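You operate a simulated robot arm through the tools that you are given. There is no shell and no other tool. Be economical: measure what you need, move in short steps, check, and stop when the job is done.

The job below is to be done with a simulated robot arm. You get a single attempt, and the scene is never put back.

TASK
Take the blue reel from the top of the green bench and put it on the copper sheet there.

Only the result counts: the job must be done as asked and must still hold three seconds after the hand-in. Knocking over, shifting, dropping, spilling or breaking anything else fails it.

THE ROBOT
A 7-joint arm with a two-finger parallel gripper, fixed in place. Base frame: the origin is at the foot of the arm, x ahead of it, y to its left, z up; the work surface is at about z = 0.853. Lengths are in m, angles in degrees, forces in N, time in s.
With the tool pointing down near the work surface it reaches from about 0.3 to 0.7 m from the base axis. Its first joint turns from -66.0 to 66.0 degrees. Payload 1.57 kg.
The TCP is the grasp point between the finger pads, 0.03 m short of the fingertips. In the tool frame z runs along the fingers and y along their closing line. Largest opening 0.11 m; finger width 0.024, thickness 0.012; the body of the gripper, 0.048 by 0.112 m, starts 0.078 m behind the TCP.
Orientation is told as [roll, pitch, yaw] about the base's x, y, z axes, in that order, counted from this pose: with the fingers straight down and closing along the base's y, the tool's x points along the base's -x, its y along +y and its z along -z.

THE INTERFACE
- The arm moves only by the tool nudge_tool. Its argument "commands" is a list of rows, each an object (a shift or turn left out is 0, a gripper value left out holds the last) with "fingers": the opening, from 0 (shut) to 1 (fully open); "linear": the shift along the tool's x, y, z in units of 20 mm (1.0 is 20 mm), a list of three; "yaw": the turn about the tool's z in units of 8 degrees (1.0 is 8 degrees). In form: [{"fingers": fingers, "linear": [x, y, z], "yaw": yaw}, ...]. A call has 1 to 12 rows; each row shifts and turns the commanded pose from where the row before left it, along the tool's axes as they then stand. A call with a number of a shift or a turn outside -1 to 1 is refused whole. A row lasts 0.2 s, in which the tool goes at most 0.05 m and 8.6 degrees; a call with a longer step from one row to the next is refused whole, and so is a gripper value outside its range. Where a pose cannot be reached the arm comes as near as it can. A force on the tool above 40 N (or 10 N above the force at the start of the call, whichever is more), or a blocked arm, ends the call early, and 0.2 s more pass. Each finger travels about 0.108 m/s and halts on what it meets, pressing with about 32 N; the grip force reading is that of the motor and also rises with nothing between the fingers. The clock runs only during rows and for 0.2 s after the last one: add rows that do not move to give the fingers time. The reply holds the time, the measured pose of the TCP, the force on the tool along the base axes, the opening and the grip force, in the units named above and with some noise.
- Cameras (640 x 400 px; columns grow to the right, rows downward): "scene" is fixed at [0.1778, -0.4093, 1.3974]; the picture's right is [0.60, -0.80, 0.00], its down [-0.51, -0.38, -0.77] and it looks along [0.62, 0.46, -0.63] (base axes); focal length 316 px, centre (320, 200). "wrist" rides on the gripper at [-0.036, 0, -0.08] in the tool frame; the picture's right is [0.00, -1.00, 0.00], its down [0.97, 0.00, -0.24] and it looks along [0.24, 0.00, 0.97] (tool axes); focal length 218 px, centre (320, 200).
- camera(camera): a new picture of that camera. No time passes.
- point_at(camera, pixels): for up to 12 pixels [column, row] of the newest picture of that camera ("zoom" is the newest enlarged one), the place [x, y, z] in the base frame of the surface seen there, good to about 0.002 m. No time passes.
- close_up(camera, box): a new picture of the part [left, top, right, bottom] of that camera's present view, enlarged. No time passes.
- hand_in(): hands the job in; it is judged then, once.

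Work in short steps. Measure before you move; look again where a grasp or a placing could have gone wrong, and mend it. You have 60 turns and 22 pictures in all, those below and enlarged ones among them. Open the gripper and draw the arm clear of the work before you hand the job in, unless the task says otherwise; then end with one line.

The tools are called after ">>>" as a command line: name --argument value ..., lists and objects as JSON in quotes. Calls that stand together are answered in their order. nudge_tool: Moves the arm, as the interface text tells. Its arguments: {"type":"object","properties":{"commands":{"type":"array","items":{"type":"object","properties":{"fingers":{"type":"number"},"linear":{"type":"array","items":{"type":"number"}},"yaw":{"type":"number"}}}}},"required":["commands"]} The other tools are called the same way: camera (camera) takes a picture; point_at (camera, pixels) gives the place of the surface under pixels of a picture; close_up (camera, box) takes an enlarged picture of a part of a camera's view; hand_in () hands the job in.

At the start:

```text
time_s: 0.0
tcp_pos: [0.4087, -0.2092, 1.169]
tool_rot: [0.0, 0.0, 0.0]
force: [-0.1, 0.2, -0.1]
gripper_width: 0.1099
finger_force: 0.0
```

scene: 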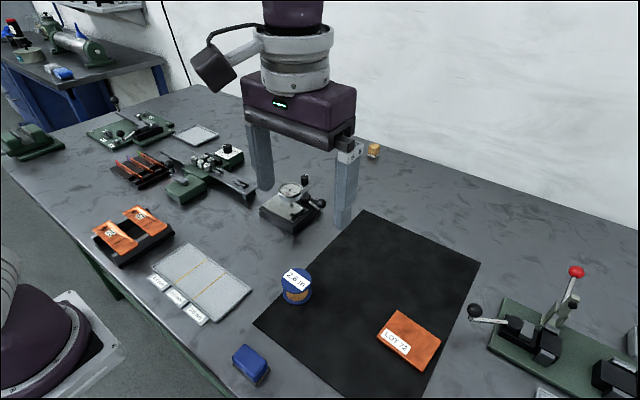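
wrist: 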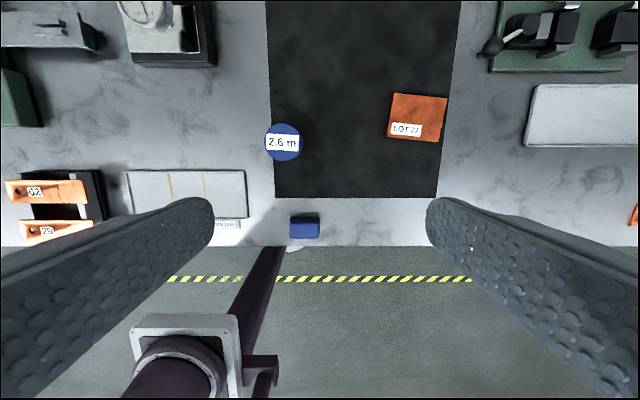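

I see a blue reel labelled "2.6 m" at scene (296,285) and a copper-coloured plate "LOT 72" at (408,340). I'll enlarge both and check the details.

>>> close_up --camera "scene" --box '[220, 230, 480, 400]'

>>> close_up --camera "scene" --box '[0, 0, 260, 340]'

>>> point_at --camera "wrist" --pixels '[[282, 127], [282, 142], [282, 157], [268, 142], [297, 142], [394, 95], [446, 98], [440, 140], [388, 135], [418, 110], [350, 120], [305, 227]]'

```text
2.35 times, centred on (350, 315) of scene
```

zoom: 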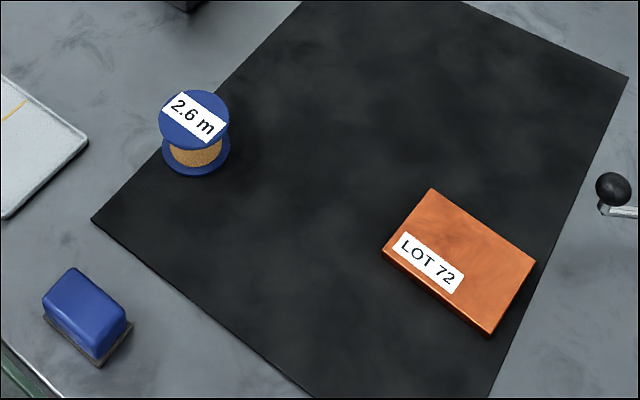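

```text
1.18 times, centred on (130, 170) of scene
```

zoom: 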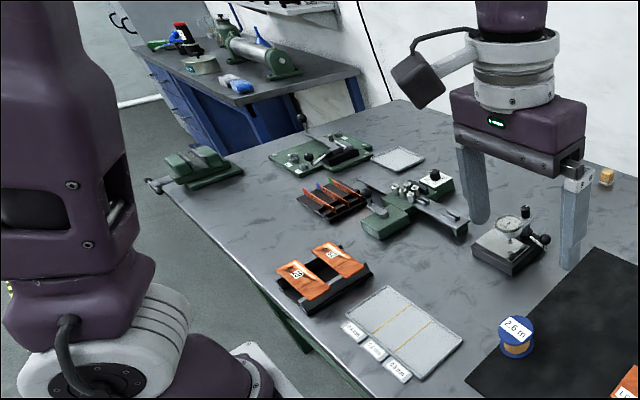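

```text
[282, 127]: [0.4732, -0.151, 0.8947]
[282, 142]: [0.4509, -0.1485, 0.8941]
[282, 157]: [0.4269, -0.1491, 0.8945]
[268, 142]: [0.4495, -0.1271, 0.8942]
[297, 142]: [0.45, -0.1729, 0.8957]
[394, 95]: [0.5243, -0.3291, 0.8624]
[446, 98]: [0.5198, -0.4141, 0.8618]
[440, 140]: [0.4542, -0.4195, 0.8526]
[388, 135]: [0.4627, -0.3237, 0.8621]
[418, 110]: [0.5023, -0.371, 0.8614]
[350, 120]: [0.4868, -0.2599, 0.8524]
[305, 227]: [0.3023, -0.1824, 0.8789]
```

The reel is centred at about (0.450, -0.150), is 0.05 across and has its top at 0.8945. The copper plate is centred near (0.490, -0.370) with its top at 0.862. I'll move above the reel first.

>>> nudge_tool --commands '[{"fingers": 1, "linear": [-0.188, 0.269, 0.95]}, {"linear": [-0.188, 0.269, 0.95]}, {"linear": [-0.188, 0.269, 0.95]}, {"linear": [-0.188, 0.269, 0.95]}, {"linear": [-0.188, 0.269, 0.95]}, {"linear": [-0.188, 0.269, 0.95]}, {"linear": [-0.188, 0.269, 0.95]}, {"linear": [-0.188, 0.269, 0.95]}, {"linear": [-0.188, 0.269, 0.95]}, {"linear": [-0.188, 0.269, 0.95]}, {"linear": [-0.188, 0.269, 0.95]}, {}]'

>>> camera --camera "wrist"

```text
time_s: 2.6
tcp_pos: [0.4504, -0.1487, 0.9597]
tool_rot: [0.0, 0.1, 0.1]
force: [0.2, -0.2, 0.1]
gripper_width: 0.1098
finger_force: 0.1
```

```text
17 pictures are left
```

wrist: 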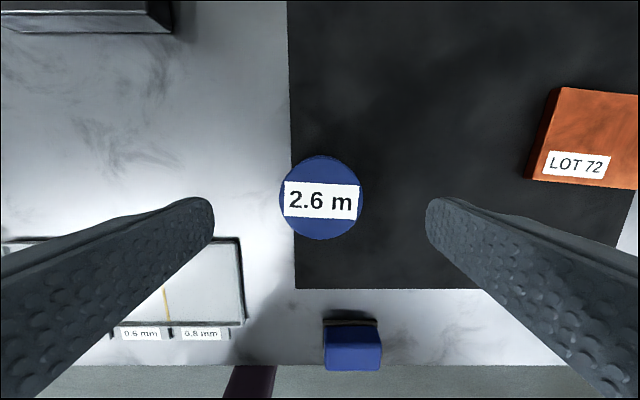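

The reel is centred near (321,197) between the fingers. I'll measure its edges again, plus the tray corner near the left finger and the plate's corners.

>>> point_at --camera "wrist" --pixels '[[321, 159], [321, 236], [282, 197], [360, 197], [240, 239], [244, 320], [561, 90], [537, 176], [620, 185], [340, 255]]'

```text
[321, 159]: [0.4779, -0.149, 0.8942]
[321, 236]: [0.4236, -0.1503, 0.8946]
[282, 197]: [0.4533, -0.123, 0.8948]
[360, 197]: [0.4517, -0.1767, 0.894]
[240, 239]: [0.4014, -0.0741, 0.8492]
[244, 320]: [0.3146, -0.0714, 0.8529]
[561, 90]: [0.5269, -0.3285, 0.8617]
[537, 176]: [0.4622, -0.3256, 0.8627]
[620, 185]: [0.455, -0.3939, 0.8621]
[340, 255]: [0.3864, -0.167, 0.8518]
```

The reel's centre is confirmed at (0.451, -0.150) and the tray is well clear. I'll go down to TCP z ≈ 0.888.

>>> nudge_tool --commands '[{"linear": [-0.02, -0.06, 0.6]}, {"linear": [0, 0, 0.6]}, {"linear": [0, 0, 0.6]}, {"linear": [0, 0, 0.6]}, {"linear": [0, 0, 0.6]}, {"linear": [0, 0, 0.55]}, {}]'

```text
time_s: 4.2
tcp_pos: [0.4514, -0.1498, 0.8882]
tool_rot: [0.0, -0.1, 0.0]
force: [-0.6, -0.8, -0.3]
gripper_width: 0.1101
finger_force: 0.0
```

The TCP is at (0.4514, -0.1498, 0.8882) with no contact. I'll close the fingers.

>>> nudge_tool --commands '[{"fingers": 0}, {}, {}, {}, {}]'

```text
time_s: 5.4
tcp_pos: [0.4506, -0.1508, 0.8876]
tool_rot: [0.0, 0.0, 0.0]
force: [-0.5, -0.5, -0.4]
gripper_width: 0.0569
finger_force: 32.0
```

The fingers halted at 0.057, so they are gripping the reel. I'll lift it 60 mm and look.

>>> nudge_tool --commands '[{"linear": [0, 0, -0.3]}, {"linear": [0, 0, -0.5]}, {"linear": [0, 0, -0.6]}, {"linear": [0, 0, -0.6]}, {"linear": [0, 0, -0.6]}, {"linear": [0, 0, -0.4]}, {}]'

>>> camera --camera "scene"

```text
time_s: 7.0
tcp_pos: [0.4517, -0.1499, 0.9488]
tool_rot: [0.0, 0.0, 0.1]
force: [-0.2, 0.5, -1.3]
gripper_width: 0.0565
finger_force: 32.1
```

```text
16 pictures are left
```

scene: 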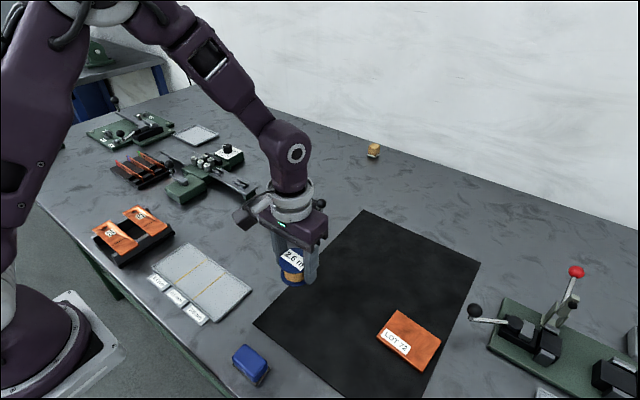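

The reel is held and lifted. I'll check how close the lever device at (475,312) and (576,272) is to the placing spot.

>>> point_at --camera "scene" --pixels '[[474, 311], [576, 272], [503, 300], [488, 345], [545, 390], [409, 312], [440, 340], [418, 372], [378, 336], [408, 340]]'

```text
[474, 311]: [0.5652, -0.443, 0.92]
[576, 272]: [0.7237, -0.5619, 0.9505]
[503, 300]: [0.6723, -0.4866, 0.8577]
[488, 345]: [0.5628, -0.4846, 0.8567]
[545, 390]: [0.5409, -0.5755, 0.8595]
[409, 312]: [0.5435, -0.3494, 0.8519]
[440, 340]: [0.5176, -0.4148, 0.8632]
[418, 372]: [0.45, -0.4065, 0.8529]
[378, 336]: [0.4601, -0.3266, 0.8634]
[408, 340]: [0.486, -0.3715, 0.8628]
```

The nearest obstacle is the knob at (0.565, -0.443, 0.92), which clears a placing at (0.490, -0.371). I'll carry the reel over the plate.

>>> nudge_tool --commands '[{"linear": [-0.16, -0.92, 0]}, {"linear": [-0.16, -0.92, 0]}, {"linear": [-0.16, -0.92, 0]}, {"linear": [-0.16, -0.92, 0]}, {"linear": [-0.16, -0.92, 0]}, {"linear": [-0.16, -0.92, 0]}, {"linear": [-0.16, -0.92, 0]}, {"linear": [-0.16, -0.92, 0]}, {"linear": [-0.16, -0.92, 0]}, {"linear": [-0.16, -0.92, 0]}, {"linear": [-0.16, -0.92, 0]}, {"linear": [-0.16, -0.92, 0]}]'

>>> camera --camera "scene"

>>> camera --camera "wrist"

```text
time_s: 9.6
tcp_pos: [0.489, -0.3707, 0.9484]
tool_rot: [0.1, 0.0, 0.1]
force: [0.4, 0.2, -0.7]
gripper_width: 0.0569
finger_force: 32.2
```

```text
15 pictures are left
```

scene: 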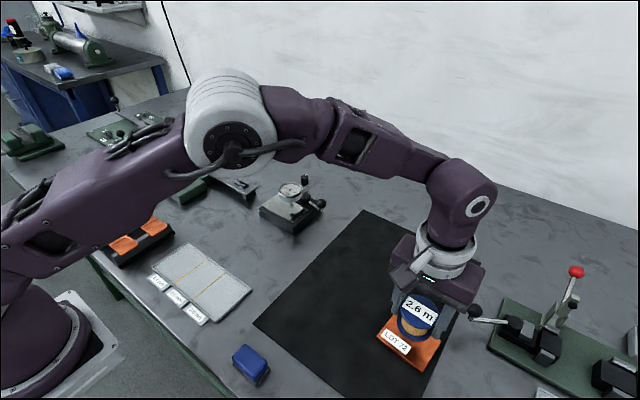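

```text
14 pictures are left
```

wrist: 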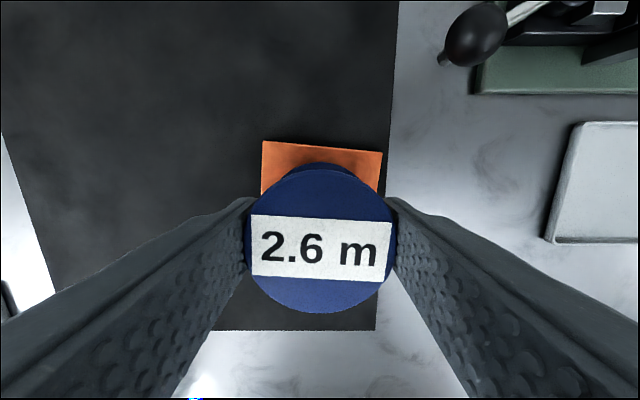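

The reel is over the plate at (0.489, -0.371). I'll lower it to about 2 mm above contact, then finish in small steps.

>>> nudge_tool --commands '[{"linear": [0, 0, 0.5]}, {"linear": [0, 0, 0.5]}, {"linear": [0, 0, 0.5]}, {"linear": [0, 0, 0.5]}, {"linear": [0, 0, 0.3]}, {"linear": [0, 0, 0.1]}, {}]'

```text
time_s: 11.2
tcp_pos: [0.4897, -0.3707, 0.8989]
tool_rot: [0.0, 0.0, 0.0]
force: [-0.8, -1.0, -0.2]
gripper_width: 0.0567
finger_force: 31.9
```

The force shows no clear contact yet, so I'll lower another 1 mm and read again.

>>> nudge_tool --commands '[{"linear": [0, 0, 0.05]}, {}]'

>>> close_up --camera "scene" --box '[350, 270, 480, 380]'

```text
time_s: 11.8
tcp_pos: [0.4884, -0.3719, 0.9]
tool_rot: [0.0, 0.0, 0.0]
force: [0.5, -0.1, -0.7]
gripper_width: 0.0569
finger_force: 32.0
```

```text
3.64 times, centred on (415, 325) of scene
```

zoom: 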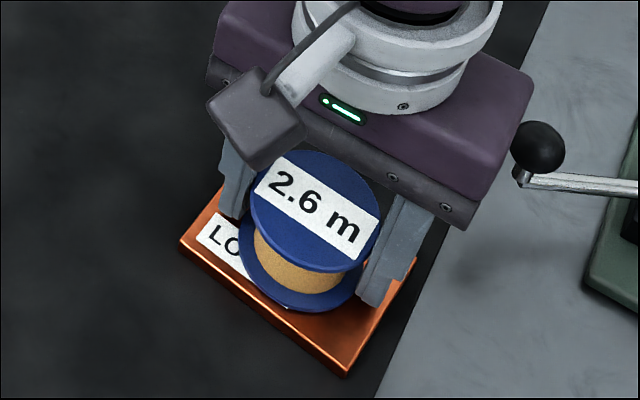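

There is still only noise in the force (-0.7 N). I'll keep lowering in 0.8 mm steps.

>>> nudge_tool --commands '[{"linear": [0, 0, 0.04]}, {}]'

```text
time_s: 12.4
tcp_pos: [0.489, -0.3707, 0.8996]
tool_rot: [0.0, 0.0, 0.0]
force: [-0.9, 0.9, 2.6]
gripper_width: 0.0567
finger_force: 32.3
```

The upward force has risen to 2.6 N, which looks like contact. I'll add 0.4 mm to confirm.

>>> nudge_tool --commands '[{"linear": [0, 0, 0.02]}, {}]'

```text
time_s: 13.0
tcp_pos: [0.489, -0.3709, 0.8989]
tool_rot: [0.0, 0.1, -0.1]
force: [-1.4, 2.8, 12.0]
gripper_width: 0.0568
finger_force: 31.7
```

Contact is confirmed at 12 N. I'll back off 0.3 mm and open partway.

>>> nudge_tool --commands '[{"linear": [0, 0, -0.015]}, {}, {"fingers": 0.58}, {"fingers": 0.65}, {"fingers": 0.75}, {"fingers": 0.9}, {}, {}]'

```text
time_s: 14.8
tcp_pos: [0.489, -0.3715, 0.8989]
tool_rot: [0.0, 0.0, 0.1]
force: [-0.7, -0.2, 0.0]
gripper_width: 0.0988
finger_force: 0.1
```

The fingers are open at 0.099. I'll rise straight up and then check.

>>> nudge_tool --commands '[{"linear": [0, 0, -0.4]}, {"linear": [0, 0, -0.8]}, {"linear": [0, 0, -1]}, {"linear": [0, 0, -1]}, {"linear": [0, 0, -1]}, {"linear": [0, 0, -1]}, {"linear": [0, 0, -1]}, {"linear": [0, 0, -1]}, {"linear": [0, 0, -1]}, {}]'

>>> camera --camera "wrist"

>>> camera --camera "scene"

```text
time_s: 17.0
tcp_pos: [0.4887, -0.3713, 1.0645]
tool_rot: [0.1, 0.1, 0.0]
force: [0.3, 0.6, 0.5]
gripper_width: 0.0989
finger_force: 0.0
```

```text
12 pictures are left
```

wrist: 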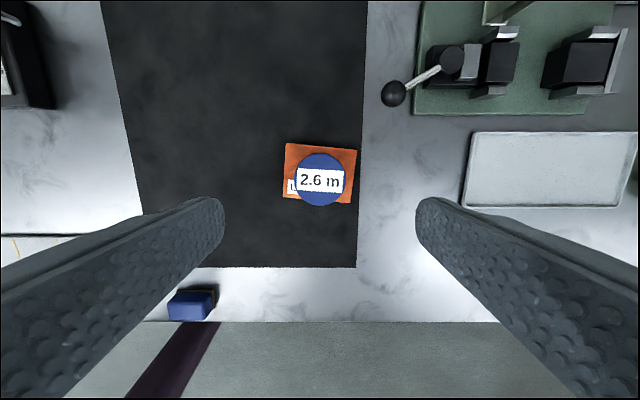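

```text
11 pictures are left
```

scene: 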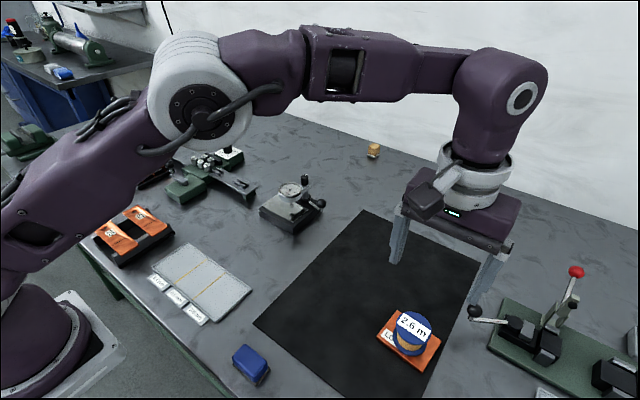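

The reel stands upright on the copper plate (scene (412,333)), nothing else has moved, and the arm is clear. I'm handing in.

>>> hand_in

```text
The job is handed in.
```

The blue reel is standing upright on the copper sheet ("LOT 72"), the gripper is open and clear, and the last pictures showed nothing else moved; the job is handed in.
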